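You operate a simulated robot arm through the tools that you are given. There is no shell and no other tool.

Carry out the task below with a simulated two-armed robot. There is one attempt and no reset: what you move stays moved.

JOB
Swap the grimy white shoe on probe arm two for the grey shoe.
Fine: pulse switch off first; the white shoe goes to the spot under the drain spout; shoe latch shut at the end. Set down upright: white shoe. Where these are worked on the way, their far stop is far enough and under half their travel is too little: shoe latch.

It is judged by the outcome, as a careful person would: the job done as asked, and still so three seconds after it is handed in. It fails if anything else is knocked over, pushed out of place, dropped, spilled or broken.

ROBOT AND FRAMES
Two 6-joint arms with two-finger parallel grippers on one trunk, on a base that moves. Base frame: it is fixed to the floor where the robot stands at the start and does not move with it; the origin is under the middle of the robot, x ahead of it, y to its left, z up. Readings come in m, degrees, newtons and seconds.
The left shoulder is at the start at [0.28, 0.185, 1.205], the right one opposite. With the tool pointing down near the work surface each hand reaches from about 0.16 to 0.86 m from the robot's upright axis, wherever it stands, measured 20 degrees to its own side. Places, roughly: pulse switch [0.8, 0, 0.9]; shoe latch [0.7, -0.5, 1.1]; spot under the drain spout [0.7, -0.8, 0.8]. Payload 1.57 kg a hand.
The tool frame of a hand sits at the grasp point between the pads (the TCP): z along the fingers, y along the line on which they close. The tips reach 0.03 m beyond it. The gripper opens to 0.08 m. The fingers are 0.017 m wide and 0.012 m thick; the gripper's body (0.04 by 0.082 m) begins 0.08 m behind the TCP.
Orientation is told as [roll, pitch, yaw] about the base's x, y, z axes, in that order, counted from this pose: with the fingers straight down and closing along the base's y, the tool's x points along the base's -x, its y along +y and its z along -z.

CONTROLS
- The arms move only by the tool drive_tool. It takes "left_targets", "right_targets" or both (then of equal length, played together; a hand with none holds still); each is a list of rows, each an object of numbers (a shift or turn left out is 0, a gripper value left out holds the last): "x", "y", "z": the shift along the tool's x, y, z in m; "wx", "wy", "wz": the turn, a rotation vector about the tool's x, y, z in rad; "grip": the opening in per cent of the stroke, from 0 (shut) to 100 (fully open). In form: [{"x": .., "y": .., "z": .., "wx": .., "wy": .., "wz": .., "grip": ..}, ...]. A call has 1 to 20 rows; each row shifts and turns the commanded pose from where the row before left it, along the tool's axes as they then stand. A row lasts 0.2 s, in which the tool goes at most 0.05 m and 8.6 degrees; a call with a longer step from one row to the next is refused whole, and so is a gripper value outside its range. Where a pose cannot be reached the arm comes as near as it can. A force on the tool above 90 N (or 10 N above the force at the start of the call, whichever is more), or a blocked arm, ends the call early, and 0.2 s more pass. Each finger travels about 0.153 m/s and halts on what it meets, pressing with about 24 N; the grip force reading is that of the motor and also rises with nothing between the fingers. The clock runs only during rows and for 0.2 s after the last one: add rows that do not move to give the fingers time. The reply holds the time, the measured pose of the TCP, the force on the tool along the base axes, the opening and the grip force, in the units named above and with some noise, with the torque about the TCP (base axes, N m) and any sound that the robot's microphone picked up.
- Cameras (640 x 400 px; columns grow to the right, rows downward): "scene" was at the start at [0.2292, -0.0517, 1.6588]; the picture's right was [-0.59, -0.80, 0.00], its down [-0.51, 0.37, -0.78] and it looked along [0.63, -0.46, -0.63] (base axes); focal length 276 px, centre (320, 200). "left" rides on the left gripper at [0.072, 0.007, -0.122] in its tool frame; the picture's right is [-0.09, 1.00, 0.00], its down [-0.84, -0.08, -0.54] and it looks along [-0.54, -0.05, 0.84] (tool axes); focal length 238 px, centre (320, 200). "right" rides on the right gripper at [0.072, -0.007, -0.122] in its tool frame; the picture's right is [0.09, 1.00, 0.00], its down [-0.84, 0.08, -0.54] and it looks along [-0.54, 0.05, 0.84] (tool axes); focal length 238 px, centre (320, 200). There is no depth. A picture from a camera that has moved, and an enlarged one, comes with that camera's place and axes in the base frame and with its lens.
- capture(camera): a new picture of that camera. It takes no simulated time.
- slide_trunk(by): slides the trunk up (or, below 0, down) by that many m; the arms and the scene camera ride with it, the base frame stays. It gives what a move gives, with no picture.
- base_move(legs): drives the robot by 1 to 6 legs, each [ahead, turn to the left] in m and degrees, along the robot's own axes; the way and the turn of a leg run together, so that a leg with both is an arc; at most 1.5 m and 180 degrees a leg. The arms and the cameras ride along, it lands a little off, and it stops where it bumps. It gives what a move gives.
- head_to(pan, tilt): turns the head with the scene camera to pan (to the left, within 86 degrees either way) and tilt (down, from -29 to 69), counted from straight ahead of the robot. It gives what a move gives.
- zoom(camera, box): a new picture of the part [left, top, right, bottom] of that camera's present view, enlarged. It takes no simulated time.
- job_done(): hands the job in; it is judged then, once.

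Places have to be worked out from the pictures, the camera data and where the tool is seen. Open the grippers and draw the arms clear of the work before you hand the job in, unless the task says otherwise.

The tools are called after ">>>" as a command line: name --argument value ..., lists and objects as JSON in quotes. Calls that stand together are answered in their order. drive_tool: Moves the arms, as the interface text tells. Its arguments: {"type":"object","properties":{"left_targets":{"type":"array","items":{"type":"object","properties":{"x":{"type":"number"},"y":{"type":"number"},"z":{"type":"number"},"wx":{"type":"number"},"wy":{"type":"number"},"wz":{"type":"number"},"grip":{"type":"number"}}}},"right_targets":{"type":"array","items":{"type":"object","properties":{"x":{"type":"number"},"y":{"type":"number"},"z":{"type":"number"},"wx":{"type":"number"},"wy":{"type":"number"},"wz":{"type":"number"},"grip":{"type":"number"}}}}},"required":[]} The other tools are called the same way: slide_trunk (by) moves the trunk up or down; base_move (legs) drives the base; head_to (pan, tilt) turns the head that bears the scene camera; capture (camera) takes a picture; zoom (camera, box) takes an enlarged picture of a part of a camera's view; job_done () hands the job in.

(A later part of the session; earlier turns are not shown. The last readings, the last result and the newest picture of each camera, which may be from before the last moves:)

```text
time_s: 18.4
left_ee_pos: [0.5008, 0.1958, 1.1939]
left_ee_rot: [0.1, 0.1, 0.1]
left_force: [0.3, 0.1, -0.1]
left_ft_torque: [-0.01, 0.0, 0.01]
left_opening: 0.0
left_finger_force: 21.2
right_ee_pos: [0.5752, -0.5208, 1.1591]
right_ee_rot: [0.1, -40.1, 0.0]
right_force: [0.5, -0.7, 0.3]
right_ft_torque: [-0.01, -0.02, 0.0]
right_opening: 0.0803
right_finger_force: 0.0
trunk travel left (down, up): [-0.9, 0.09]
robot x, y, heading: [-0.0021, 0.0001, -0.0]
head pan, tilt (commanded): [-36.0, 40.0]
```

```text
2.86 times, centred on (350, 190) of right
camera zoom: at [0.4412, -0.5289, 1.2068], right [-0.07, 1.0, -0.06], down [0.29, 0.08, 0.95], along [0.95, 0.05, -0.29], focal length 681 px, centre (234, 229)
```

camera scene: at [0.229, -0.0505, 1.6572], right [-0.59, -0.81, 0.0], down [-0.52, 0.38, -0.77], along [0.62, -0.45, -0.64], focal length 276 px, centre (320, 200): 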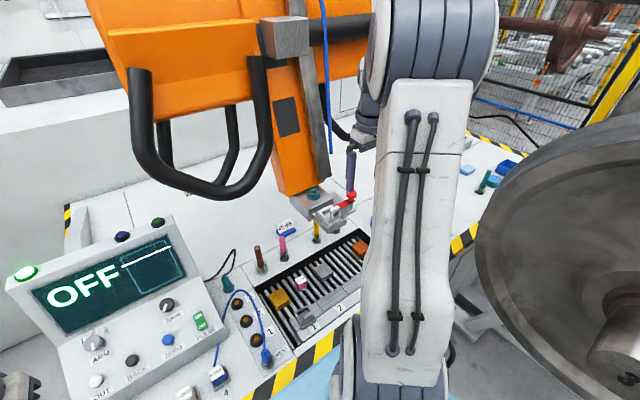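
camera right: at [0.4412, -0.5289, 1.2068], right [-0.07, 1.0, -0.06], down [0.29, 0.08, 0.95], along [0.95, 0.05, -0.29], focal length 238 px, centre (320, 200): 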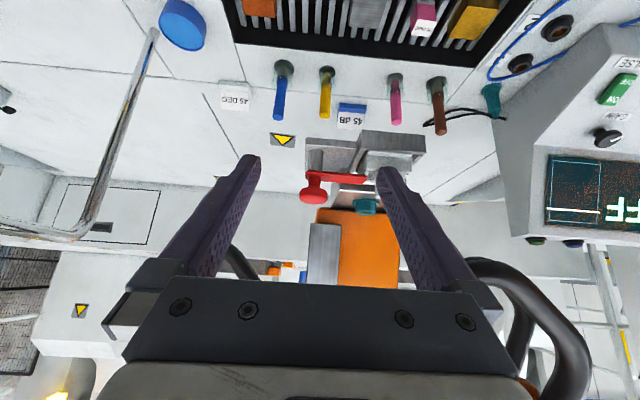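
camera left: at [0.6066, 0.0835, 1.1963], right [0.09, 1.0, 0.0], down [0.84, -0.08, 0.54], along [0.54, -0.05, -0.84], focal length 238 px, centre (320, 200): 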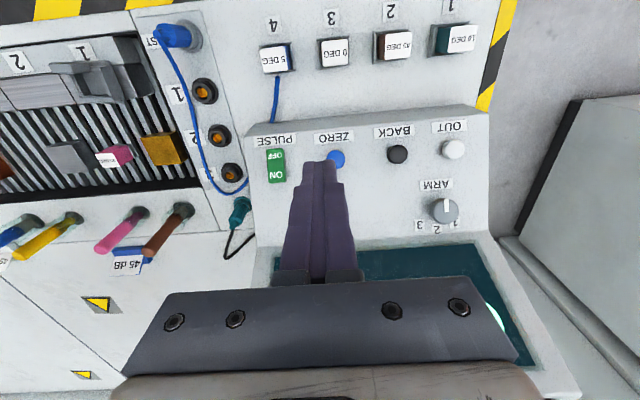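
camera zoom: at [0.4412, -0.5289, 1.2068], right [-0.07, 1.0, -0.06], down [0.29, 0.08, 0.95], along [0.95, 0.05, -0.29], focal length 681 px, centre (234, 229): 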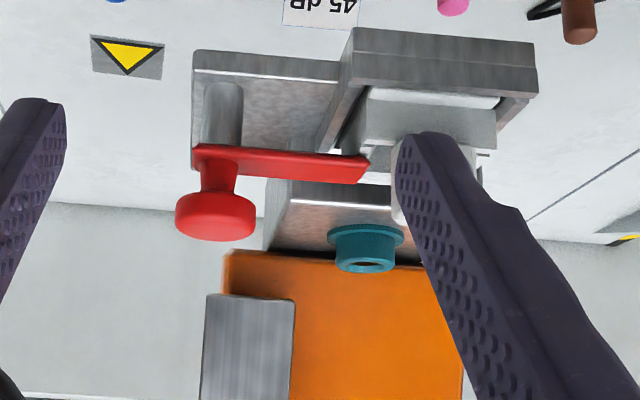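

The post carries the bar from below and the knob sits above it on the same axis, so the latch is most likely a bar turning about that post. I level the hand, turn it 90 degrees so the fingers will close along x, and go above the knob with the fingers partly open.

>>> drive_tool --right_targets '[{"wy": 0.14}, {"wy": 0.14}, {"wy": 0.14}, {"wy": 0.14}, {"wy": 0.14}, {"wz": -0.1428, "grip": 70}, {"wz": -0.1428}, {"wz": -0.1428}, {"wz": -0.1428}, {"wz": -0.1428}, {"wz": -0.1428}, {"wz": -0.1428}, {"wz": -0.1428}, {"wz": -0.1428}, {"wz": -0.1428}, {"wz": -0.1428}, {"y": -0.034, "z": -0.01}, {"y": -0.034, "z": -0.01}, {"y": -0.034, "z": -0.01}, {"y": -0.034, "z": -0.01}]'

>>> capture --camera "right"

>>> capture --camera "scene"

```text
time_s: 22.6
left_ee_pos: [0.5013, 0.1955, 1.1926]
left_ee_rot: [0.0, 0.0, 0.0]
left_force: [0.3, -0.6, -0.4]
left_ft_torque: [0.0, -0.01, -0.03]
left_opening: 0.0002
left_finger_force: 21.0
right_ee_pos: [0.7125, -0.5229, 1.2005]
right_ee_rot: [0.0, 0.0, 89.9]
right_force: [-0.8, 0.1, 0.2]
right_ft_torque: [0.01, 0.0, 0.02]
right_opening: 0.0562
right_finger_force: 0.0
trunk travel left (down, up): [-0.9, 0.09]
robot x, y, heading: [-0.0002, -0.0013, -0.1]
head pan, tilt (commanded): [-36.0, 40.0]
```

```text
taken
camera right: at [0.718, -0.5957, 1.3229], right [-1.0, -0.09, 0.0], down [-0.08, 0.84, 0.54], along [-0.05, 0.54, -0.84], focal length 238 px, centre (320, 200)
```

right: 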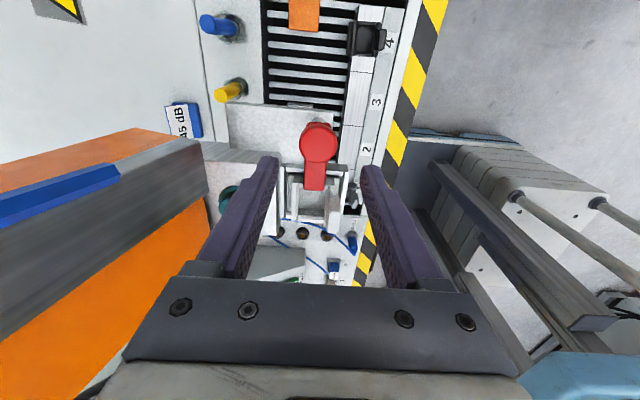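

```text
taken
camera scene: at [0.2289, -0.0507, 1.6572], right [-0.59, -0.81, 0.0], down [-0.52, 0.38, -0.77], along [0.62, -0.45, -0.64], focal length 276 px, centre (320, 200)
```

scene: 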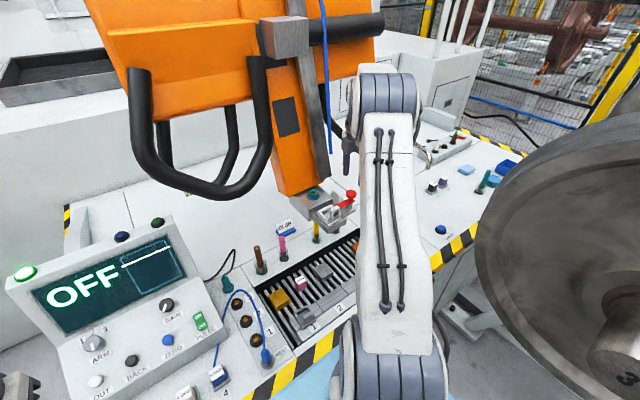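

The right hand is above the knob. I zoom in from this side for the knob and bar alignment and the shoe.

>>> zoom --camera "right" --box '[260, 90, 380, 240]'

>>> zoom --camera "scene" --box '[290, 130, 390, 240]'

```text
2.67 times, centred on (320, 165) of right
camera zoom: at [0.718, -0.5957, 1.3229], right [-1.0, -0.09, 0.0], down [-0.08, 0.84, 0.54], along [-0.05, 0.54, -0.84], focal length 636 px, centre (320, 293)
```

zoom: 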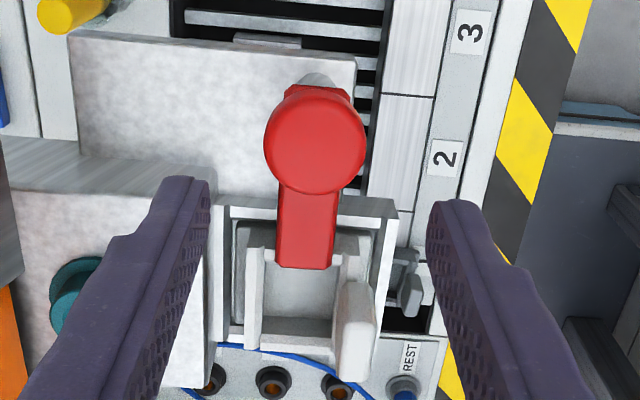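

```text
3.64 times, centred on (340, 185) of scene
camera zoom: at [0.2289, -0.0507, 1.6572], right [-0.59, -0.81, 0.0], down [-0.52, 0.38, -0.77], along [0.62, -0.45, -0.64], focal length 1004 px, centre (247, 254)
```

zoom: 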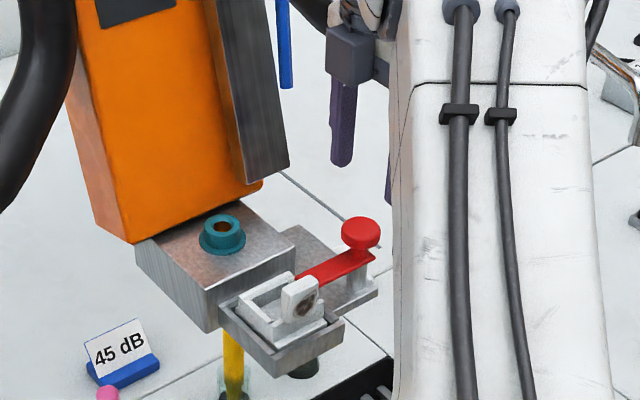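

Knob centre is at about [0.713, -0.525], aligned with the hand. I descend so the tips straddle the bar (tips at z about 1.088) and close on the knob.

>>> drive_tool --right_targets '[{"z": 0.027, "x": 0.001}, {"z": 0.027}, {"z": 0.014}, {"z": 0.013}, {}]'

>>> capture --camera "right"

>>> zoom --camera "scene" --box '[290, 130, 390, 240]'

```text
time_s: 23.8
left_ee_pos: [0.5004, 0.1942, 1.1933]
left_ee_rot: [0.0, 0.1, 0.0]
left_force: [-0.7, -0.1, -0.3]
left_ft_torque: [-0.01, -0.02, 0.0]
left_opening: 0.0
left_finger_force: 21.2
right_ee_pos: [0.7113, -0.5227, 1.1183]
right_ee_rot: [0.0, 0.0, 90.0]
right_force: [-0.3, 0.4, -0.6]
right_ft_torque: [0.05, -0.03, 0.03]
right_opening: 0.0561
right_finger_force: 0.1
trunk travel left (down, up): [-0.9, 0.09]
robot x, y, heading: [0.0033, -0.0045, 0.1]
head pan, tilt (commanded): [-36.0, 40.0]
```

```text
taken
camera right: at [0.7182, -0.5961, 1.2403], right [-1.0, -0.09, 0.0], down [-0.08, 0.84, 0.54], along [-0.05, 0.54, -0.84], focal length 238 px, centre (320, 200)
```

right: 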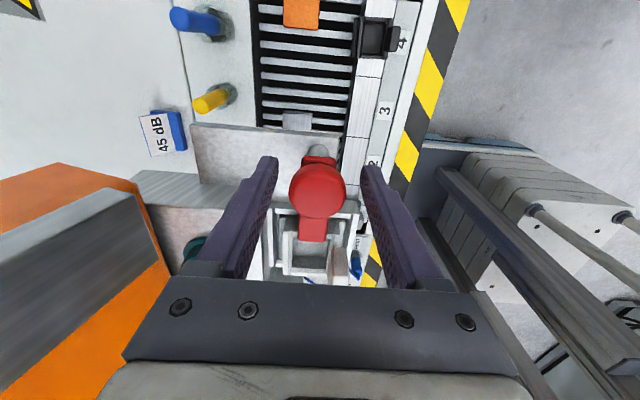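

```text
3.64 times, centred on (340, 185) of scene
camera zoom: at [0.2291, -0.0507, 1.6572], right [-0.59, -0.81, 0.0], down [-0.52, 0.38, -0.77], along [0.62, -0.45, -0.64], focal length 1004 px, centre (247, 254)
```

zoom: 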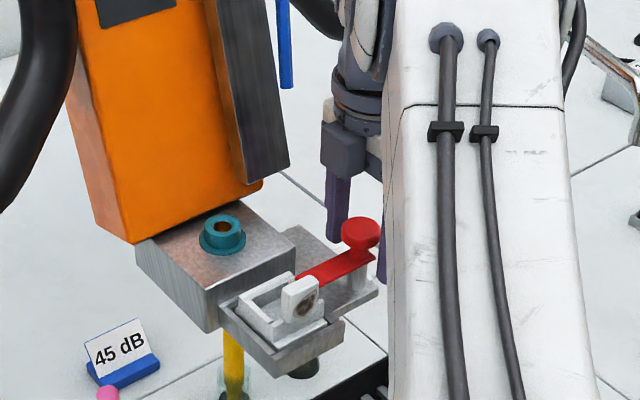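

The knob is between the fingers. I centre by 2 mm and close on it.

>>> drive_tool --right_targets '[{"x": 0.0025, "y": -0.0015}, {"grip": 0}, {}, {}]'

>>> zoom --camera "right" --box '[240, 120, 400, 280]'

```text
time_s: 24.8
left_ee_pos: [0.4997, 0.1958, 1.1933]
left_ee_rot: [0.0, 0.0, 0.0]
left_force: [-0.2, 0.4, 0.2]
left_ft_torque: [0.0, 0.0, -0.02]
left_opening: 0.0
left_finger_force: 21.2
right_ee_pos: [0.7126, -0.5257, 1.1183]
right_ee_rot: [0.0, -0.1, 90.0]
right_force: [-3.3, 0.0, -1.8]
right_ft_torque: [-0.02, 0.02, 0.01]
right_opening: 0.0332
right_finger_force: 41.0
trunk travel left (down, up): [-0.9, 0.09]
robot x, y, heading: [0.0019, -0.0006, 0.1]
head pan, tilt (commanded): [-36.0, 40.0]
```

```text
2.50 times, centred on (320, 200) of right
camera zoom: at [0.7196, -0.5983, 1.2407], right [-1.0, -0.09, 0.0], down [-0.08, 0.84, 0.54], along [-0.05, 0.54, -0.84], focal length 596 px, centre (320, 200)
```

zoom: 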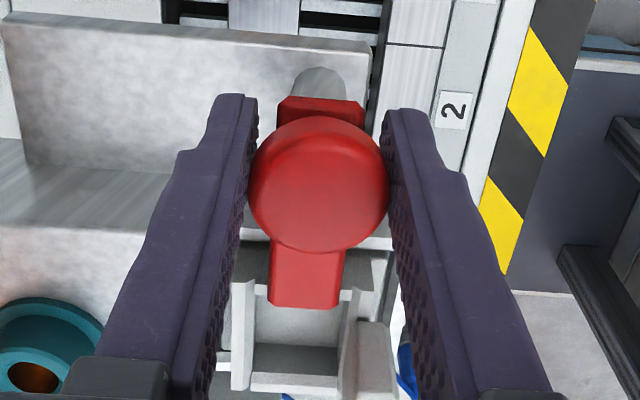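

The knob is gripped (33 mm). I try a small clockwise turn (bar tip toward +x) and read the torque.

>>> drive_tool --right_targets '[{"wz": 0.07}, {"wz": 0.07}, {}]'

>>> zoom --camera "right" --box '[240, 120, 400, 280]'

>>> zoom --camera "scene" --box '[290, 150, 390, 240]'

```text
time_s: 25.6
left_ee_pos: [0.5, 0.1959, 1.1948]
left_ee_rot: [0.0, 0.1, 0.0]
left_force: [-0.1, -0.5, -1.6]
left_ft_torque: [0.0, -0.01, 0.01]
left_opening: 0.0001
left_finger_force: 21.4
right_ee_pos: [0.7129, -0.5241, 1.1199]
right_ee_rot: [0.0, 0.0, 81.9]
right_force: [-5.6, 0.1, 2.4]
right_ft_torque: [0.36, -0.01, 0.01]
right_opening: 0.0334
right_finger_force: 40.8
trunk travel left (down, up): [-0.9, 0.09]
robot x, y, heading: [-0.0004, -0.0037, -0.1]
head pan, tilt (commanded): [-36.0, 40.0]
```

```text
2.50 times, centred on (320, 200) of right
camera zoom: at [0.7088, -0.5983, 1.2407], right [-1.0, 0.05, 0.0], down [0.04, 0.84, 0.54], along [0.03, 0.54, -0.84], focal length 596 px, centre (320, 200)
```

zoom: 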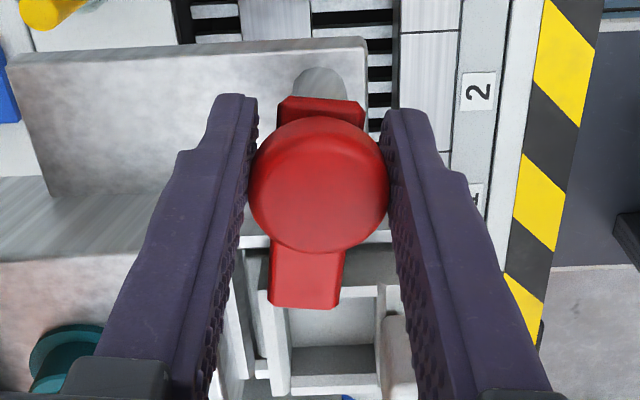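

```text
4.44 times, centred on (340, 195) of scene
camera zoom: at [0.2285, -0.0508, 1.6573], right [-0.59, -0.81, 0.0], down [-0.52, 0.38, -0.77], along [0.62, -0.45, -0.64], focal length 1228 px, centre (231, 222)
```

zoom: 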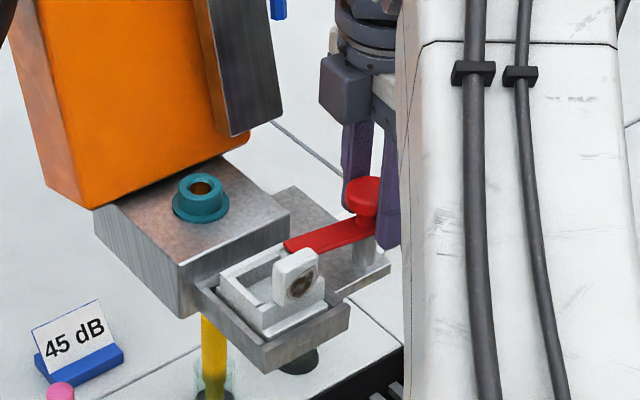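

The bar turns freely with the hand toward +x. I continue turning in steps, watching the forces.

>>> drive_tool --right_targets '[{"wz": 0.12}, {"wz": 0.12}, {"wz": 0.12}, {"wz": 0.12}, {"wz": 0.12}, {}]'

>>> zoom --camera "right" --box '[240, 120, 400, 280]'

>>> zoom --camera "scene" --box '[290, 150, 390, 240]'

```text
time_s: 26.9
left_ee_pos: [0.4993, 0.1951, 1.1936]
left_ee_rot: [0.0, 0.0, 0.1]
left_force: [-0.1, -0.1, 0.4]
left_ft_torque: [0.02, 0.0, -0.02]
left_opening: 0.0003
left_finger_force: 21.6
right_ee_pos: [0.7113, -0.5251, 1.1197]
right_ee_rot: [0.2, -0.1, 47.4]
right_force: [-21.2, -0.1, 2.4]
right_ft_torque: [0.16, 0.11, 0.04]
right_opening: 0.0333
right_finger_force: 40.9
trunk travel left (down, up): [-0.9, 0.09]
robot x, y, heading: [0.0002, -0.0004, -0.1]
head pan, tilt (commanded): [-36.0, 40.0]
```

```text
2.50 times, centred on (320, 200) of right
camera zoom: at [0.6673, -0.5831, 1.2407], right [-0.8, 0.61, 0.0], down [0.51, 0.67, 0.54], along [0.33, 0.43, -0.84], focal length 596 px, centre (320, 200)
```

zoom: 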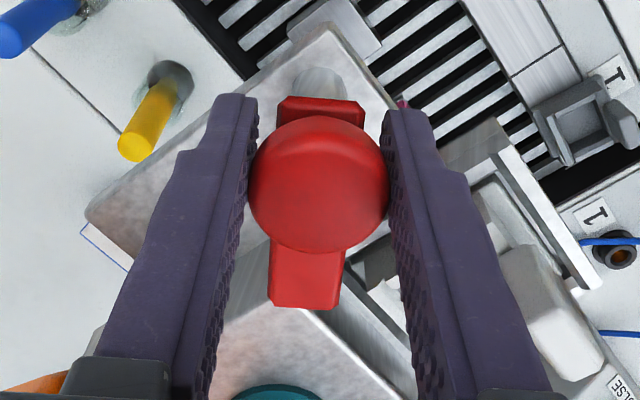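

```text
4.44 times, centred on (340, 195) of scene
camera zoom: at [0.2275, -0.0506, 1.6574], right [-0.59, -0.81, 0.0], down [-0.52, 0.38, -0.77], along [0.62, -0.45, -0.64], focal length 1228 px, centre (231, 222)
```

zoom: 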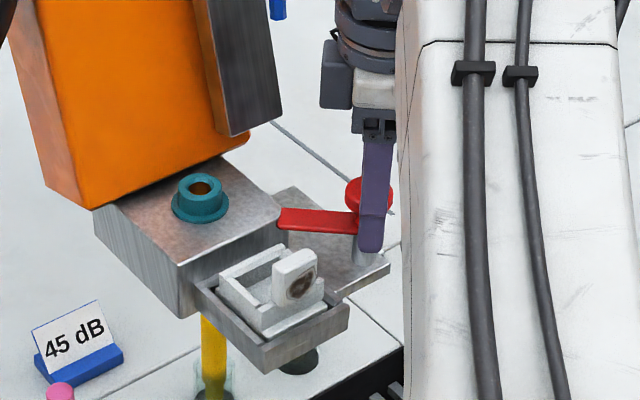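

The bar is now about 43 degrees open and passes over the block; a side force of 21 N shows slight misalignment, so I ease 2 mm toward -x and continue turning.

>>> drive_tool --right_targets '[{"x": 0.0014, "y": 0.0015}, {"wz": 0.12}, {"wz": 0.12}, {"wz": 0.12}, {}]'

>>> zoom --camera "scene" --box '[290, 150, 390, 240]'

```text
time_s: 28.1
left_ee_pos: [0.4993, 0.1962, 1.1939]
left_ee_rot: [0.0, 0.0, 0.0]
left_force: [0.5, 0.8, 0.2]
left_ft_torque: [0.02, 0.02, 0.0]
left_opening: 0.0
left_finger_force: 21.4
right_ee_pos: [0.7105, -0.5242, 1.1198]
right_ee_rot: [0.1, 0.0, 26.8]
right_force: [-14.3, 7.3, 1.5]
right_ft_torque: [0.1, -0.03, 0.06]
right_opening: 0.0334
right_finger_force: 41.7
trunk travel left (down, up): [-0.9, 0.09]
robot x, y, heading: [-0.0007, 0.0043, 0.1]
head pan, tilt (commanded): [-36.0, 40.0]
```

```text
4.44 times, centred on (340, 195) of scene
camera zoom: at [0.228, -0.05, 1.6574], right [-0.59, -0.81, 0.0], down [-0.52, 0.38, -0.77], along [0.62, -0.45, -0.64], focal length 1228 px, centre (231, 222)
```

zoom: 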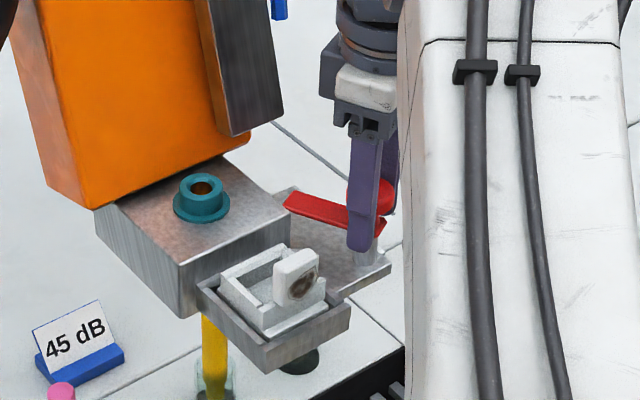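

63 degrees now, still moving freely. I continue to look for the far stop.

>>> drive_tool --right_targets '[{"x": 0.001, "y": 0.0013}, {"wz": 0.1}, {"wz": 0.1}, {"wz": 0.1}, {"wz": 0.1}, {}]'

>>> zoom --camera "scene" --box '[290, 150, 390, 240]'

>>> zoom --camera "right" --box '[220, 100, 420, 280]'

```text
time_s: 29.6
left_ee_pos: [0.5005, 0.1966, 1.1944]
left_ee_rot: [0.1, 0.1, 0.0]
left_force: [-0.5, 0.3, -0.8]
left_ft_torque: [0.0, -0.01, 0.02]
left_opening: 0.0
left_finger_force: 21.5
right_ee_pos: [0.711, -0.5217, 1.1189]
right_ee_rot: [0.0, 0.0, 3.9]
right_force: [-2.1, 12.8, 1.0]
right_ft_torque: [0.22, -0.49, 0.0]
right_opening: 0.0334
right_finger_force: 41.3
trunk travel left (down, up): [-0.9, 0.09]
robot x, y, heading: [0.0015, -0.002, -0.3]
head pan, tilt (commanded): [-36.0, 40.0]
```

```text
4.44 times, centred on (340, 195) of scene
camera zoom: at [0.2288, -0.0495, 1.6573], right [-0.59, -0.81, 0.0], down [-0.52, 0.38, -0.77], along [0.62, -0.45, -0.64], focal length 1228 px, centre (231, 222)
```

zoom: 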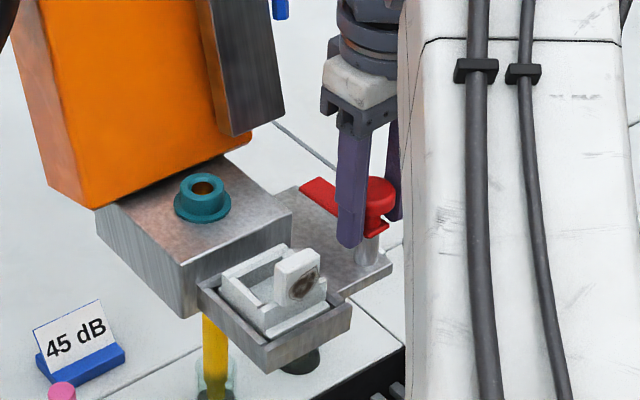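

```text
2.22 times, centred on (320, 190) of right
camera zoom: at [0.6384, -0.535, 1.2407], right [-0.16, 0.99, 0.0], down [0.83, 0.13, 0.54], along [0.54, 0.09, -0.84], focal length 530 px, centre (320, 222)
```

zoom: 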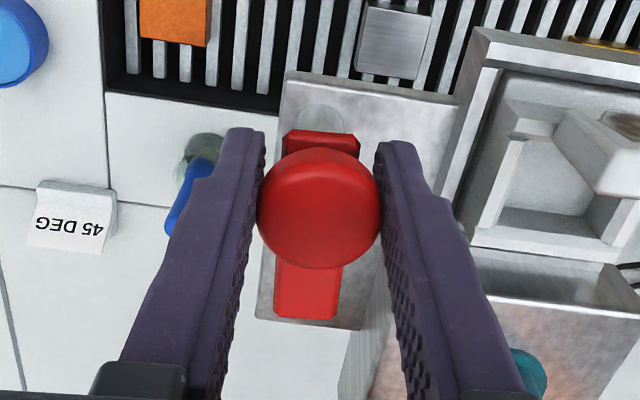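

About 86 degrees open. I turn a bit more to find the stop.

>>> drive_tool --right_targets '[{"y": 0.001}, {"wz": 0.07}, {"wz": 0.07}, {}]'

>>> zoom --camera "scene" --box '[290, 150, 390, 240]'

```text
time_s: 30.6
left_ee_pos: [0.4989, 0.1971, 1.1939]
left_ee_rot: [0.0, 0.0, 0.0]
left_force: [-1.2, 0.9, -0.6]
left_ft_torque: [-0.02, 0.01, 0.03]
left_opening: 0.0002
left_finger_force: 21.4
right_ee_pos: [0.7091, -0.5228, 1.1186]
right_ee_rot: [0.0, 0.2, -4.1]
right_force: [-3.7, 13.2, 2.6]
right_ft_torque: [0.0, 0.18, 0.5]
right_opening: 0.0333
right_finger_force: 40.8
trunk travel left (down, up): [-0.9, 0.09]
robot x, y, heading: [-0.0001, -0.001, 0.1]
head pan, tilt (commanded): [-36.0, 40.0]
```

```text
4.44 times, centred on (340, 195) of scene
camera zoom: at [0.2286, -0.0495, 1.6573], right [-0.59, -0.81, 0.0], down [-0.52, 0.38, -0.77], along [0.62, -0.45, -0.64], focal length 1228 px, centre (231, 222)
```

zoom: 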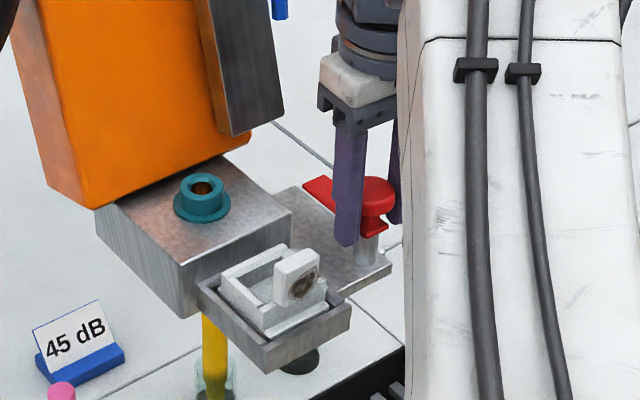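

A torque of 0.5 N m shows the stop; the latch is fully open at about 90 degrees. I release the knob and lift straight up.

>>> drive_tool --right_targets '[{"grip": 65}, {"grip": 65}, {}, {"z": -0.03}, {"z": -0.04}, {"z": -0.04}]'

>>> capture --camera "right"

>>> zoom --camera "scene" --box '[290, 150, 390, 240]'

```text
time_s: 31.9
left_ee_pos: [0.5013, 0.1967, 1.1941]
left_ee_rot: [0.0, 0.1, 0.1]
left_force: [-0.3, -0.3, 0.1]
left_ft_torque: [0.0, 0.01, 0.01]
left_opening: 0.0
left_finger_force: 21.3
right_ee_pos: [0.7081, -0.523, 1.2304]
right_ee_rot: [-0.1, -0.1, -4.0]
right_force: [0.1, 0.3, 0.5]
right_ft_torque: [0.05, 0.01, 0.0]
right_opening: 0.0521
right_finger_force: 0.1
trunk travel left (down, up): [-0.9, 0.09]
robot x, y, heading: [0.0, 0.0009, 0.1]
head pan, tilt (commanded): [-36.0, 40.0]
```

```text
taken
camera right: at [0.6354, -0.5263, 1.3516], right [-0.02, 1.0, 0.0], down [0.84, 0.02, 0.54], along [0.54, 0.01, -0.84], focal length 238 px, centre (320, 200)
```

right: 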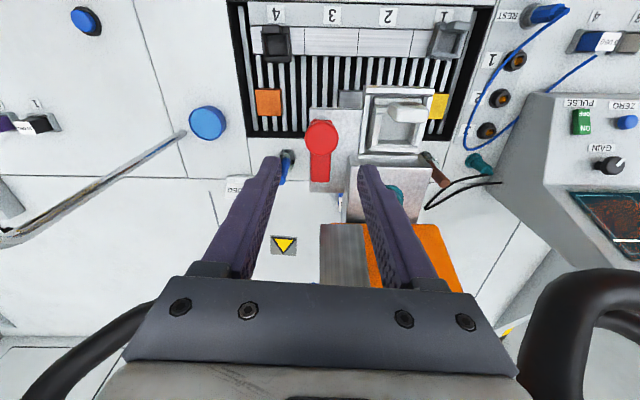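

```text
4.44 times, centred on (340, 195) of scene
camera zoom: at [0.229, -0.0505, 1.6572], right [-0.59, -0.81, 0.0], down [-0.52, 0.38, -0.77], along [0.62, -0.45, -0.64], focal length 1228 px, centre (231, 222)
```

zoom: 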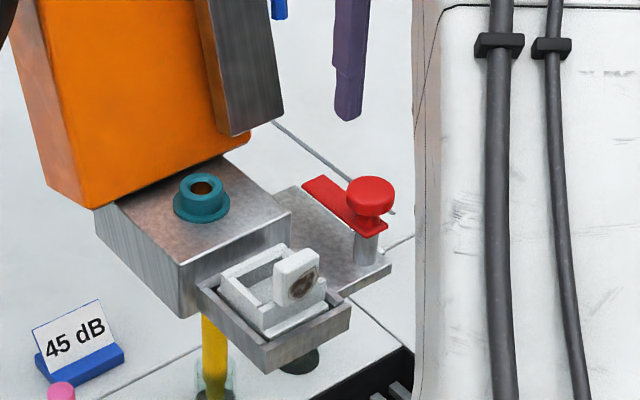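

The latch stands open along +x. I now go above the white shoe's tab and look closely.

>>> drive_tool --right_targets '[{"wz": -0.07}, {"x": 0.009, "y": 0.0415}, {"x": 0.009, "y": 0.0415}, {}]'

>>> zoom --camera "right" --box '[240, 100, 400, 260]'

>>> zoom --camera "scene" --box '[300, 140, 370, 240]'

```text
time_s: 33.0
left_ee_pos: [0.501, 0.1959, 1.1947]
left_ee_rot: [0.1, 0.0, 0.0]
left_force: [0.2, 0.0, -0.1]
left_ft_torque: [-0.02, -0.01, -0.01]
left_opening: 0.0
left_finger_force: 20.8
right_ee_pos: [0.691, -0.4382, 1.2293]
right_ee_rot: [0.0, 0.0, 0.0]
right_force: [-0.8, -0.6, 0.3]
right_ft_torque: [-0.02, -0.01, -0.03]
right_opening: 0.0522
right_finger_force: 0.0
trunk travel left (down, up): [-0.9, 0.09]
robot x, y, heading: [-0.0005, -0.0007, -0.0]
head pan, tilt (commanded): [-36.0, 40.0]
```

```text
2.50 times, centred on (320, 180) of right
camera zoom: at [0.6188, -0.4467, 1.3506], right [-0.09, 1.0, 0.0], down [0.84, 0.08, 0.54], along [0.54, 0.05, -0.84], focal length 596 px, centre (320, 250)
```

zoom: 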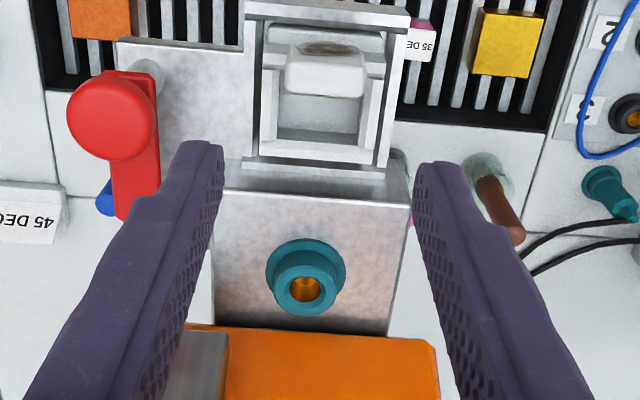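

```text
4.00 times, centred on (335, 190) of scene
camera zoom: at [0.229, -0.0502, 1.6572], right [-0.59, -0.81, 0.0], down [-0.52, 0.38, -0.77], along [0.62, -0.45, -0.64], focal length 1105 px, centre (260, 240)
```

zoom: 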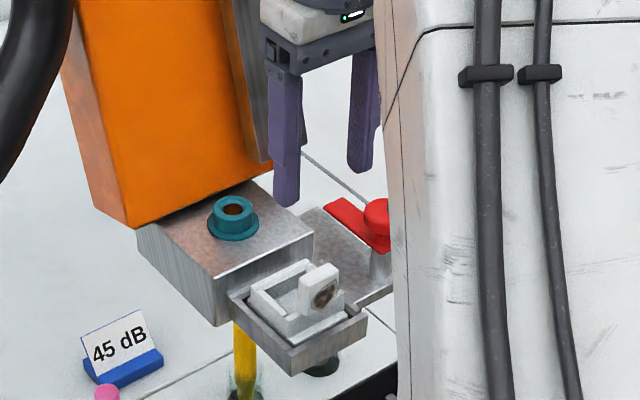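

The tab spans about x 0.682-0.697 and y -0.453 to -0.422, top near z 1.115. I descend to just above it and check from both cameras.

>>> drive_tool --right_targets '[{"x": 0.001, "y": 0.001, "z": 0.03}, {"z": 0.03}, {"z": 0.025}, {}]'

>>> zoom --camera "right" --box '[240, 100, 400, 260]'

>>> zoom --camera "scene" --box '[300, 160, 370, 240]'

```text
time_s: 34.0
left_ee_pos: [0.5007, 0.1947, 1.1941]
left_ee_rot: [0.0, 0.2, -0.1]
left_force: [0.3, -0.2, 0.4]
left_ft_torque: [0.02, 0.02, -0.02]
left_opening: 0.0
left_finger_force: 21.2
right_ee_pos: [0.6907, -0.4393, 1.1439]
right_ee_rot: [0.0, -0.1, 0.0]
right_force: [-0.7, -1.0, 0.4]
right_ft_torque: [0.0, 0.04, 0.02]
right_opening: 0.0518
right_finger_force: 0.0
trunk travel left (down, up): [-0.9, 0.09]
robot x, y, heading: [0.0014, -0.0024, -0.0]
head pan, tilt (commanded): [-36.0, 40.0]
```

```text
2.50 times, centred on (320, 180) of right
camera zoom: at [0.6197, -0.4474, 1.2659], right [-0.09, 1.0, 0.0], down [0.84, 0.08, 0.54], along [0.54, 0.05, -0.84], focal length 596 px, centre (320, 250)
```

zoom: 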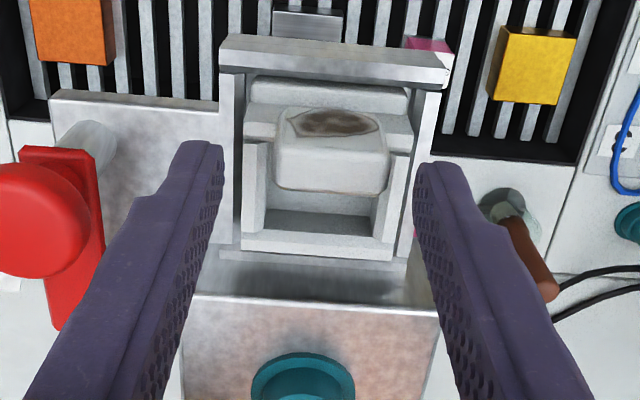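

```text
5.00 times, centred on (335, 200) of scene
camera zoom: at [0.2291, -0.0505, 1.6572], right [-0.59, -0.81, 0.0], down [-0.52, 0.38, -0.77], along [0.62, -0.45, -0.64], focal length 1381 px, centre (245, 200)
```

zoom: 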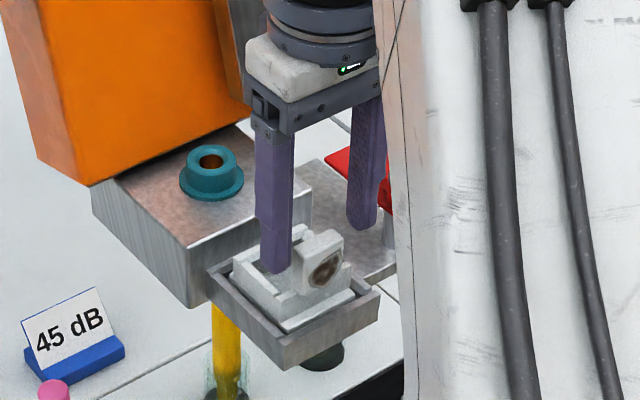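

The tab top is nearer z 1.123 and its centre [0.686, -0.438], with the shoe's side walls at about z 1.085. I shift 4 mm back, descend 24 mm and close on the tab.

>>> drive_tool --right_targets '[{"x": 0.004, "y": 0.001}, {"z": 0.012}, {"z": 0.012}, {}]'

>>> zoom --camera "right" --box '[240, 100, 400, 260]'

>>> zoom --camera "scene" --box '[300, 160, 370, 240]'

```text
time_s: 35.0
left_ee_pos: [0.5004, 0.1947, 1.1936]
left_ee_rot: [0.0, 0.2, 0.0]
left_force: [-0.1, 0.1, 1.2]
left_ft_torque: [-0.01, -0.03, 0.0]
left_opening: 0.0
left_finger_force: 21.0
right_ee_pos: [0.6872, -0.4397, 1.1205]
right_ee_rot: [0.0, 0.0, 0.0]
right_force: [-1.0, -0.2, 0.2]
right_ft_torque: [0.0, 0.02, 0.01]
right_opening: 0.052
right_finger_force: 0.1
trunk travel left (down, up): [-0.9, 0.09]
robot x, y, heading: [0.0022, -0.0042, -0.1]
head pan, tilt (commanded): [-36.0, 40.0]
```

```text
2.50 times, centred on (320, 180) of right
camera zoom: at [0.6148, -0.4462, 1.242], right [-0.09, 1.0, 0.0], down [0.84, 0.08, 0.54], along [0.54, 0.05, -0.84], focal length 596 px, centre (320, 250)
```

zoom: 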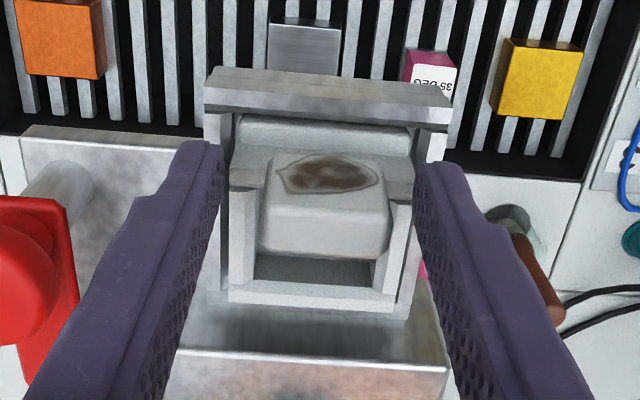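

```text
5.00 times, centred on (335, 200) of scene
camera zoom: at [0.2291, -0.0505, 1.6572], right [-0.59, -0.81, 0.0], down [-0.52, 0.38, -0.77], along [0.62, -0.45, -0.64], focal length 1381 px, centre (245, 200)
```

zoom: 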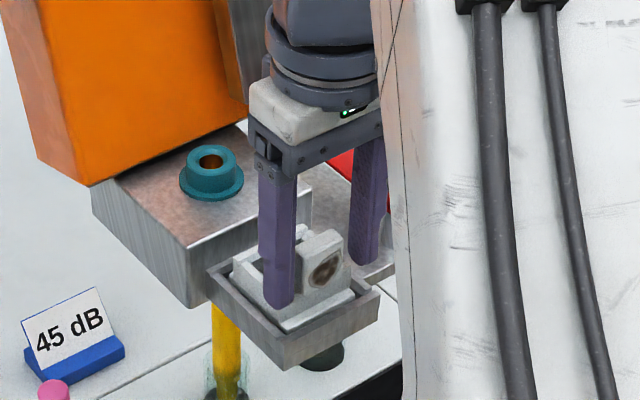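

The fingers straddle the tab just at the wall tops. I shift 2 mm back and close.

>>> drive_tool --right_targets '[{"x": 0.002, "y": 0.001}, {"grip": 0}, {}, {}]'

>>> zoom --camera "right" --box '[240, 100, 400, 260]'

```text
time_s: 36.0
left_ee_pos: [0.5001, 0.1953, 1.1935]
left_ee_rot: [0.1, 0.2, 0.0]
left_force: [-0.8, 0.4, 0.2]
left_ft_torque: [-0.03, -0.01, 0.01]
left_opening: 0.0
left_finger_force: 21.6
right_ee_pos: [0.6858, -0.4369, 1.1208]
right_ee_rot: [0.0, 0.1, 0.0]
right_force: [-0.4, 0.4, 1.1]
right_ft_torque: [0.02, 0.02, 0.0]
right_opening: 0.0312
right_finger_force: 24.3
trunk travel left (down, up): [-0.9, 0.09]
robot x, y, heading: [-0.0023, -0.0033, -0.1]
head pan, tilt (commanded): [-36.0, 40.0]
```

```text
2.50 times, centred on (320, 180) of right
camera zoom: at [0.6131, -0.4443, 1.2419], right [-0.09, 1.0, 0.0], down [0.84, 0.08, 0.54], along [0.54, 0.05, -0.84], focal length 596 px, centre (320, 250)
```

zoom: 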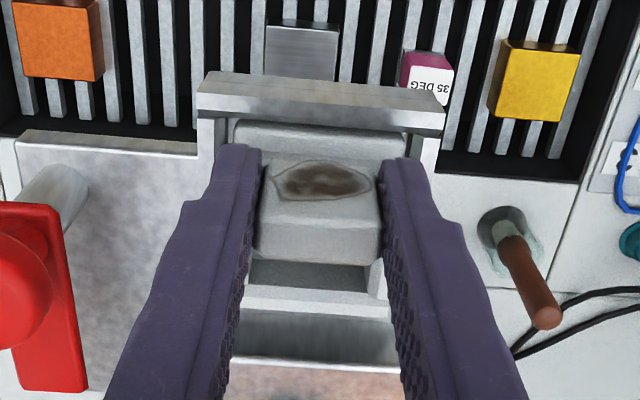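

The tab is gripped at 31 mm. I lift slowly and watch the force.

>>> drive_tool --right_targets '[{"z": -0.006}, {"z": -0.006}, {"z": -0.008}, {}]'

>>> zoom --camera "scene" --box '[300, 160, 370, 240]'

>>> zoom --camera "right" --box '[240, 100, 400, 260]'

```text
time_s: 37.0
left_ee_pos: [0.5001, 0.1953, 1.193]
left_ee_rot: [0.0, 0.1, 0.0]
left_force: [-0.9, -0.2, -0.1]
left_ft_torque: [0.05, -0.01, 0.0]
left_opening: 0.0003
left_finger_force: 21.1
right_ee_pos: [0.6855, -0.4363, 1.1412]
right_ee_rot: [0.0, 0.0, 0.0]
right_force: [0.4, -0.1, -1.3]
right_ft_torque: [0.0, 0.03, -0.01]
right_opening: 0.0313
right_finger_force: 23.9
trunk travel left (down, up): [-0.9, 0.09]
robot x, y, heading: [0.0004, 0.0025, 0.1]
head pan, tilt (commanded): [-36.0, 40.0]
```

```text
5.00 times, centred on (335, 200) of scene
camera zoom: at [0.229, -0.0505, 1.6572], right [-0.59, -0.81, 0.0], down [-0.52, 0.38, -0.77], along [0.62, -0.45, -0.64], focal length 1381 px, centre (245, 200)
```

zoom: 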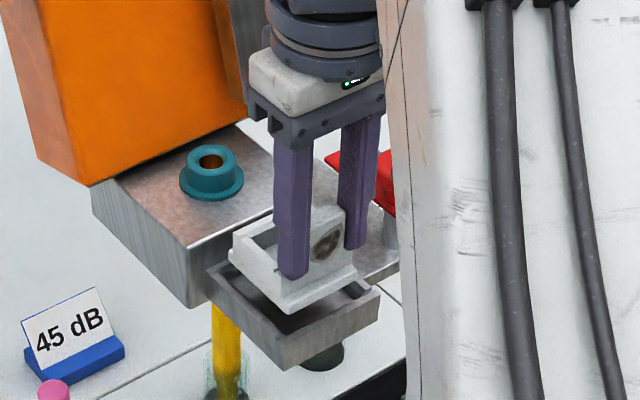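

```text
2.50 times, centred on (320, 180) of right
camera zoom: at [0.6126, -0.4444, 1.2623], right [-0.09, 1.0, 0.0], down [0.84, 0.08, 0.54], along [0.54, 0.05, -0.84], focal length 596 px, centre (320, 250)
```

zoom: 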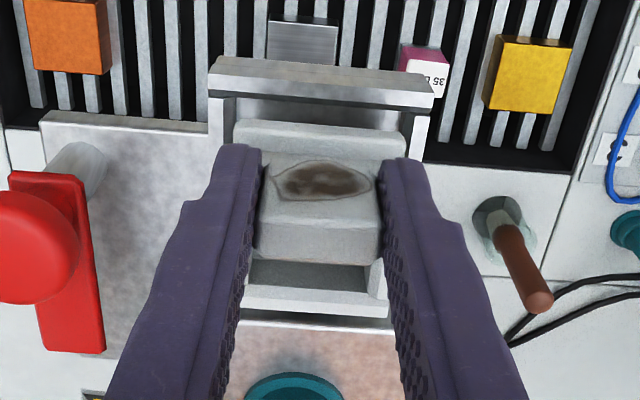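

The white shoe lifts cleanly out of the tray. The spot under the spout, about [0.66, -0.82], is beyond reach from here, so the base must move; I lift a bit more and look to the right for obstacles such as the wheelset.

>>> drive_tool --right_targets '[{"z": -0.03}, {"z": -0.03}, {"x": 0.04, "z": -0.02}, {"x": 0.04, "z": -0.01}, {"x": 0.04}, {"x": 0.04}, {"x": 0.03}, {}]'

>>> head_to --pan -86 --tilt 35

>>> capture --camera "scene"

>>> head_to --pan -60 --tilt 50

>>> capture --camera "scene"

>>> capture --camera "right"

```text
time_s: 38.8
left_ee_pos: [0.5, 0.1964, 1.1923]
left_ee_rot: [0.0, 0.0, 0.0]
left_force: [-0.6, 0.5, -0.4]
left_ft_torque: [0.04, -0.05, 0.02]
left_opening: 0.0
left_finger_force: 20.6
right_ee_pos: [0.4947, -0.4393, 1.229]
right_ee_rot: [-0.1, 0.0, 0.1]
right_force: [0.2, -0.1, -1.1]
right_ft_torque: [-0.01, 0.02, -0.01]
right_opening: 0.0316
right_finger_force: 24.0
trunk travel left (down, up): [-0.9, 0.09]
robot x, y, heading: [0.0009, 0.001, 0.2]
head pan, tilt (commanded): [-36.0, 40.0]
```

```text
time_s: 39.9
left_ee_pos: [0.5001, 0.1953, 1.1952]
left_ee_rot: [0.0, 0.1, 0.0]
left_force: [-0.7, -0.2, 0.6]
left_ft_torque: [0.03, -0.01, 0.0]
left_opening: 0.0
left_finger_force: 21.3
right_ee_pos: [0.4951, -0.439, 1.2275]
right_ee_rot: [0.0, 0.0, -0.1]
right_force: [-0.5, 0.3, -1.0]
right_ft_torque: [0.02, 0.02, -0.01]
right_opening: 0.0311
right_finger_force: 23.8
trunk travel left (down, up): [-0.9, 0.09]
robot x, y, heading: [-0.0008, 0.0013, -0.3]
head pan, tilt (commanded): [-85.9, 35.0]
```

```text
taken
camera scene: at [0.1665, -0.0884, 1.6647], right [-1.0, -0.07, 0.0], down [-0.04, 0.57, -0.82], along [0.06, -0.82, -0.57], focal length 276 px, centre (320, 200)
```

scene: 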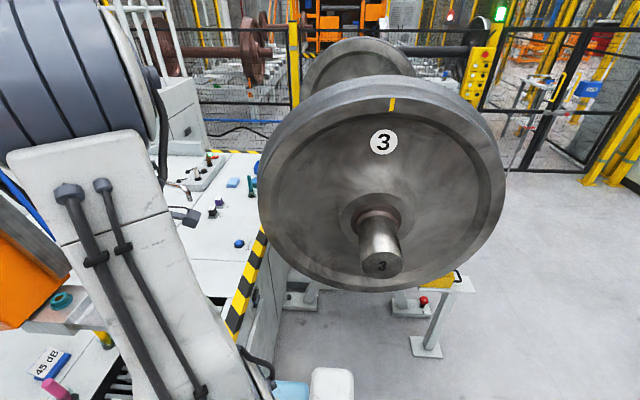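

```text
time_s: 40.8
left_ee_pos: [0.5009, 0.196, 1.193]
left_ee_rot: [0.1, 0.0, 0.0]
left_force: [-0.4, 0.1, 0.1]
left_ft_torque: [-0.02, 0.0, 0.02]
left_opening: 0.0002
left_finger_force: 21.5
right_ee_pos: [0.4947, -0.4397, 1.2285]
right_ee_rot: [0.0, 0.0, 0.0]
right_force: [-0.3, 0.5, -1.0]
right_ft_torque: [0.03, 0.02, 0.0]
right_opening: 0.0313
right_finger_force: 23.8
trunk travel left (down, up): [-0.9, 0.09]
robot x, y, heading: [-0.0028, -0.0021, 0.2]
head pan, tilt (commanded): [-60.0, 50.0]
```

```text
taken
camera scene: at [0.1987, -0.0673, 1.643], right [-0.87, -0.5, 0.0], down [-0.38, 0.66, -0.64], along [0.32, -0.56, -0.77], focal length 276 px, centre (320, 200)
```

scene: 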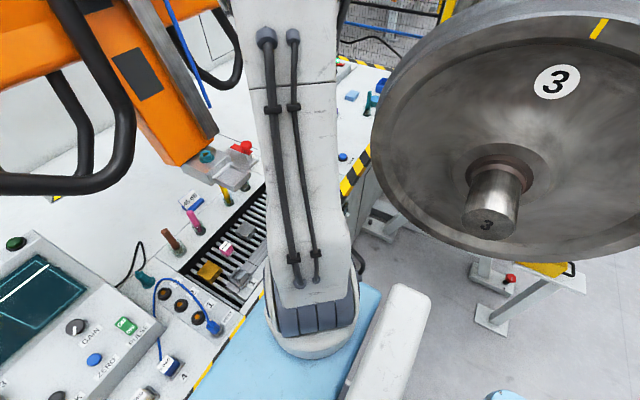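

```text
taken
camera right: at [0.4228, -0.4469, 1.35], right [-0.09, 1.0, 0.0], down [0.84, 0.08, 0.54], along [0.54, 0.05, -0.84], focal length 238 px, centre (320, 200)
```

right: 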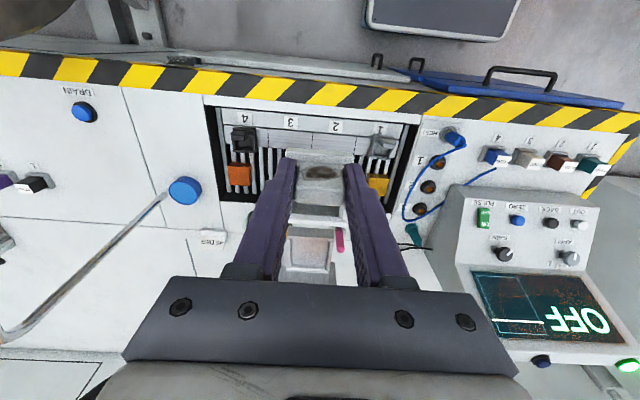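

The wheelset stands to the right with its disc near y -0.95 and an axle stub toward me. I look straight down at the base's right side to judge the free floor.

>>> head_to --pan -80 --tilt 66

>>> capture --camera "scene"

>>> head_to --pan 0 --tilt 66

>>> capture --camera "scene"

>>> head_to --pan 80 --tilt 55

>>> capture --camera "scene"

```text
time_s: 41.7
left_ee_pos: [0.5003, 0.1956, 1.1941]
left_ee_rot: [0.0, 0.1, 0.1]
left_force: [0.1, -0.1, -0.2]
left_ft_torque: [-0.01, 0.03, 0.0]
left_opening: 0.0
left_finger_force: 21.3
right_ee_pos: [0.495, -0.439, 1.2278]
right_ee_rot: [0.0, 0.0, 0.0]
right_force: [0.2, -0.5, -0.5]
right_ft_torque: [0.02, 0.03, -0.02]
right_opening: 0.0312
right_finger_force: 24.1
trunk travel left (down, up): [-0.9, 0.09]
robot x, y, heading: [-0.0002, -0.0003, 0.0]
head pan, tilt (commanded): [-80.0, 66.0]
```

```text
taken
camera scene: at [0.1706, -0.0591, 1.6239], right [-0.98, -0.17, 0.0], down [-0.16, 0.9, -0.41], along [0.07, -0.4, -0.91], focal length 276 px, centre (320, 200)
```

scene: 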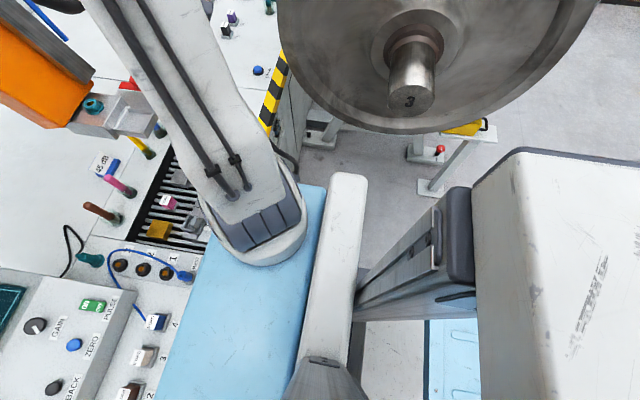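

```text
time_s: 43.2
left_ee_pos: [0.5002, 0.1954, 1.1935]
left_ee_rot: [0.0, 0.2, 0.0]
left_force: [-0.4, -0.1, 0.0]
left_ft_torque: [0.0, 0.0, 0.0]
left_opening: 0.0
left_finger_force: 21.2
right_ee_pos: [0.4948, -0.4399, 1.2283]
right_ee_rot: [0.0, 0.0, 0.1]
right_force: [-0.1, 1.4, -1.1]
right_ft_torque: [0.0, 0.01, 0.0]
right_opening: 0.0314
right_finger_force: 24.7
trunk travel left (down, up): [-0.9, 0.09]
robot x, y, heading: [-0.0022, 0.0008, 0.1]
head pan, tilt (commanded): [0.0, 66.0]
```

```text
taken
camera scene: at [0.2197, -0.0006, 1.6238], right [0.0, -1.0, 0.0], down [-0.91, 0.0, -0.41], along [0.41, 0.0, -0.91], focal length 276 px, centre (320, 200)
```

scene: 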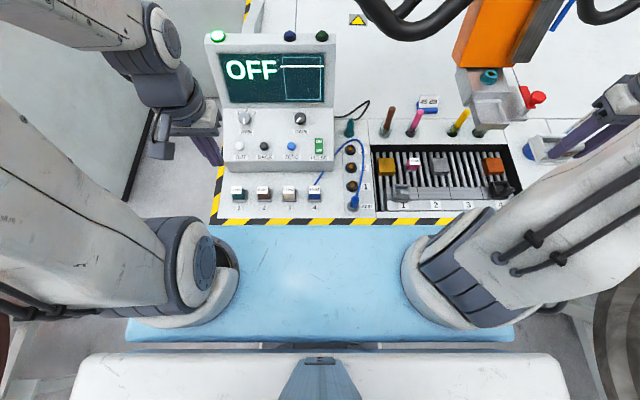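

```text
time_s: 44.7
left_ee_pos: [0.5009, 0.1956, 1.1937]
left_ee_rot: [0.0, 0.1, 0.0]
left_force: [-0.9, -0.2, 0.2]
left_ft_torque: [0.0, 0.03, 0.0]
left_opening: 0.0001
left_finger_force: 21.3
right_ee_pos: [0.4954, -0.4394, 1.2277]
right_ee_rot: [0.0, -0.1, -0.1]
right_force: [-0.2, -0.6, -0.8]
right_ft_torque: [0.02, 0.04, 0.04]
right_opening: 0.0313
right_finger_force: 24.2
trunk travel left (down, up): [-0.9, 0.09]
robot x, y, heading: [0.0019, 0.0032, 0.2]
head pan, tilt (commanded): [80.0, 55.0]
```

```text
taken
camera scene: at [0.1728, 0.0705, 1.6365], right [0.98, -0.17, 0.0], down [-0.14, -0.81, -0.57], along [0.1, 0.56, -0.82], focal length 276 px, centre (320, 200)
```

scene: 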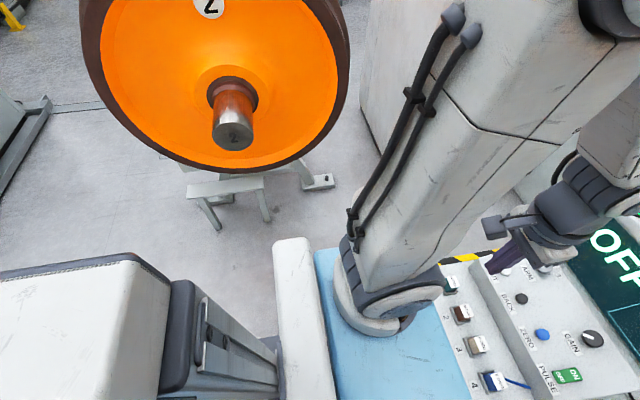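

Free floor is visible on the right up to the axle stub near y -0.74, so a modest sidestep of the base is possible. A vertical hand under the spout would hit its mouth (z 1.12), so I first put the shoe back in its tray and regrip it with the hand pitched 40 degrees; retracing the path now.

>>> head_to --pan -36 --tilt 40

>>> drive_tool --right_targets '[{"x": -0.03}, {"x": -0.04}, {"x": -0.04}, {"x": -0.04, "z": 0.01}, {"x": -0.04, "z": 0.02}, {"z": 0.03}, {"z": 0.03}, {}]'

>>> zoom --camera "right" --box '[240, 100, 400, 260]'

>>> zoom --camera "scene" --box '[300, 160, 370, 240]'

```text
time_s: 46.7
left_ee_pos: [0.5003, 0.1948, 1.1936]
left_ee_rot: [0.1, 0.1, 0.0]
left_force: [-0.1, 0.4, 1.2]
left_ft_torque: [0.0, -0.02, 0.03]
left_opening: 0.0
left_finger_force: 21.6
right_ee_pos: [0.4954, -0.4395, 1.2277]
right_ee_rot: [0.0, -0.1, 0.0]
right_force: [0.2, -0.3, -0.4]
right_ft_torque: [-0.02, -0.01, -0.01]
right_opening: 0.0315
right_finger_force: 23.9
trunk travel left (down, up): [-0.9, 0.09]
robot x, y, heading: [-0.0011, -0.0016, -0.2]
head pan, tilt (commanded): [-36.0, 40.0]
```

```text
time_s: 48.5
left_ee_pos: [0.5002, 0.1953, 1.1944]
left_ee_rot: [0.0, 0.1, -0.1]
left_force: [0.0, 0.0, 0.3]
left_ft_torque: [-0.01, -0.02, -0.01]
left_opening: 0.0002
left_finger_force: 21.6
right_ee_pos: [0.6848, -0.4355, 1.1379]
right_ee_rot: [0.1, 0.0, -0.1]
right_force: [-0.3, -0.6, -0.9]
right_ft_torque: [0.01, 0.04, 0.02]
right_opening: 0.0312
right_finger_force: 23.8
trunk travel left (down, up): [-0.9, 0.09]
robot x, y, heading: [-0.0007, 0.0014, -0.2]
head pan, tilt (commanded): [-36.0, 40.0]
```

```text
2.50 times, centred on (320, 180) of right
camera zoom: at [0.6128, -0.4429, 1.2601], right [-0.09, 1.0, 0.0], down [0.84, 0.08, 0.54], along [0.54, 0.05, -0.84], focal length 596 px, centre (320, 250)
```

zoom: 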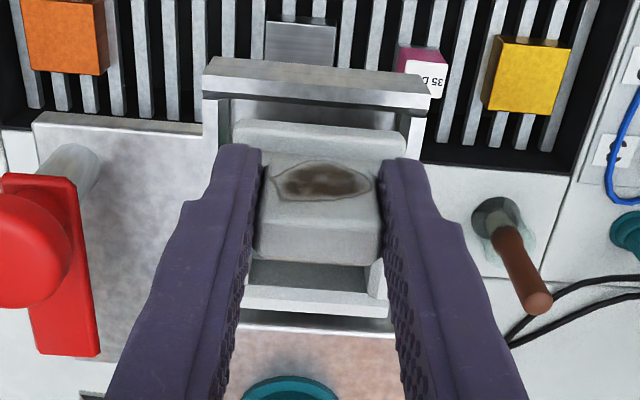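

```text
5.00 times, centred on (335, 200) of scene
camera zoom: at [0.2293, -0.0506, 1.6571], right [-0.59, -0.81, 0.0], down [-0.52, 0.38, -0.77], along [0.62, -0.45, -0.64], focal length 1381 px, centre (245, 200)
```

zoom: 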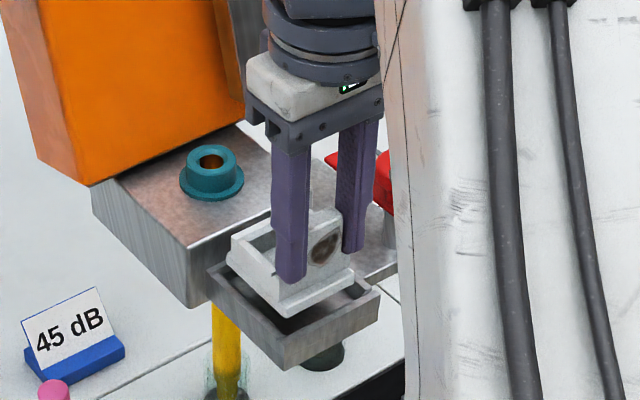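

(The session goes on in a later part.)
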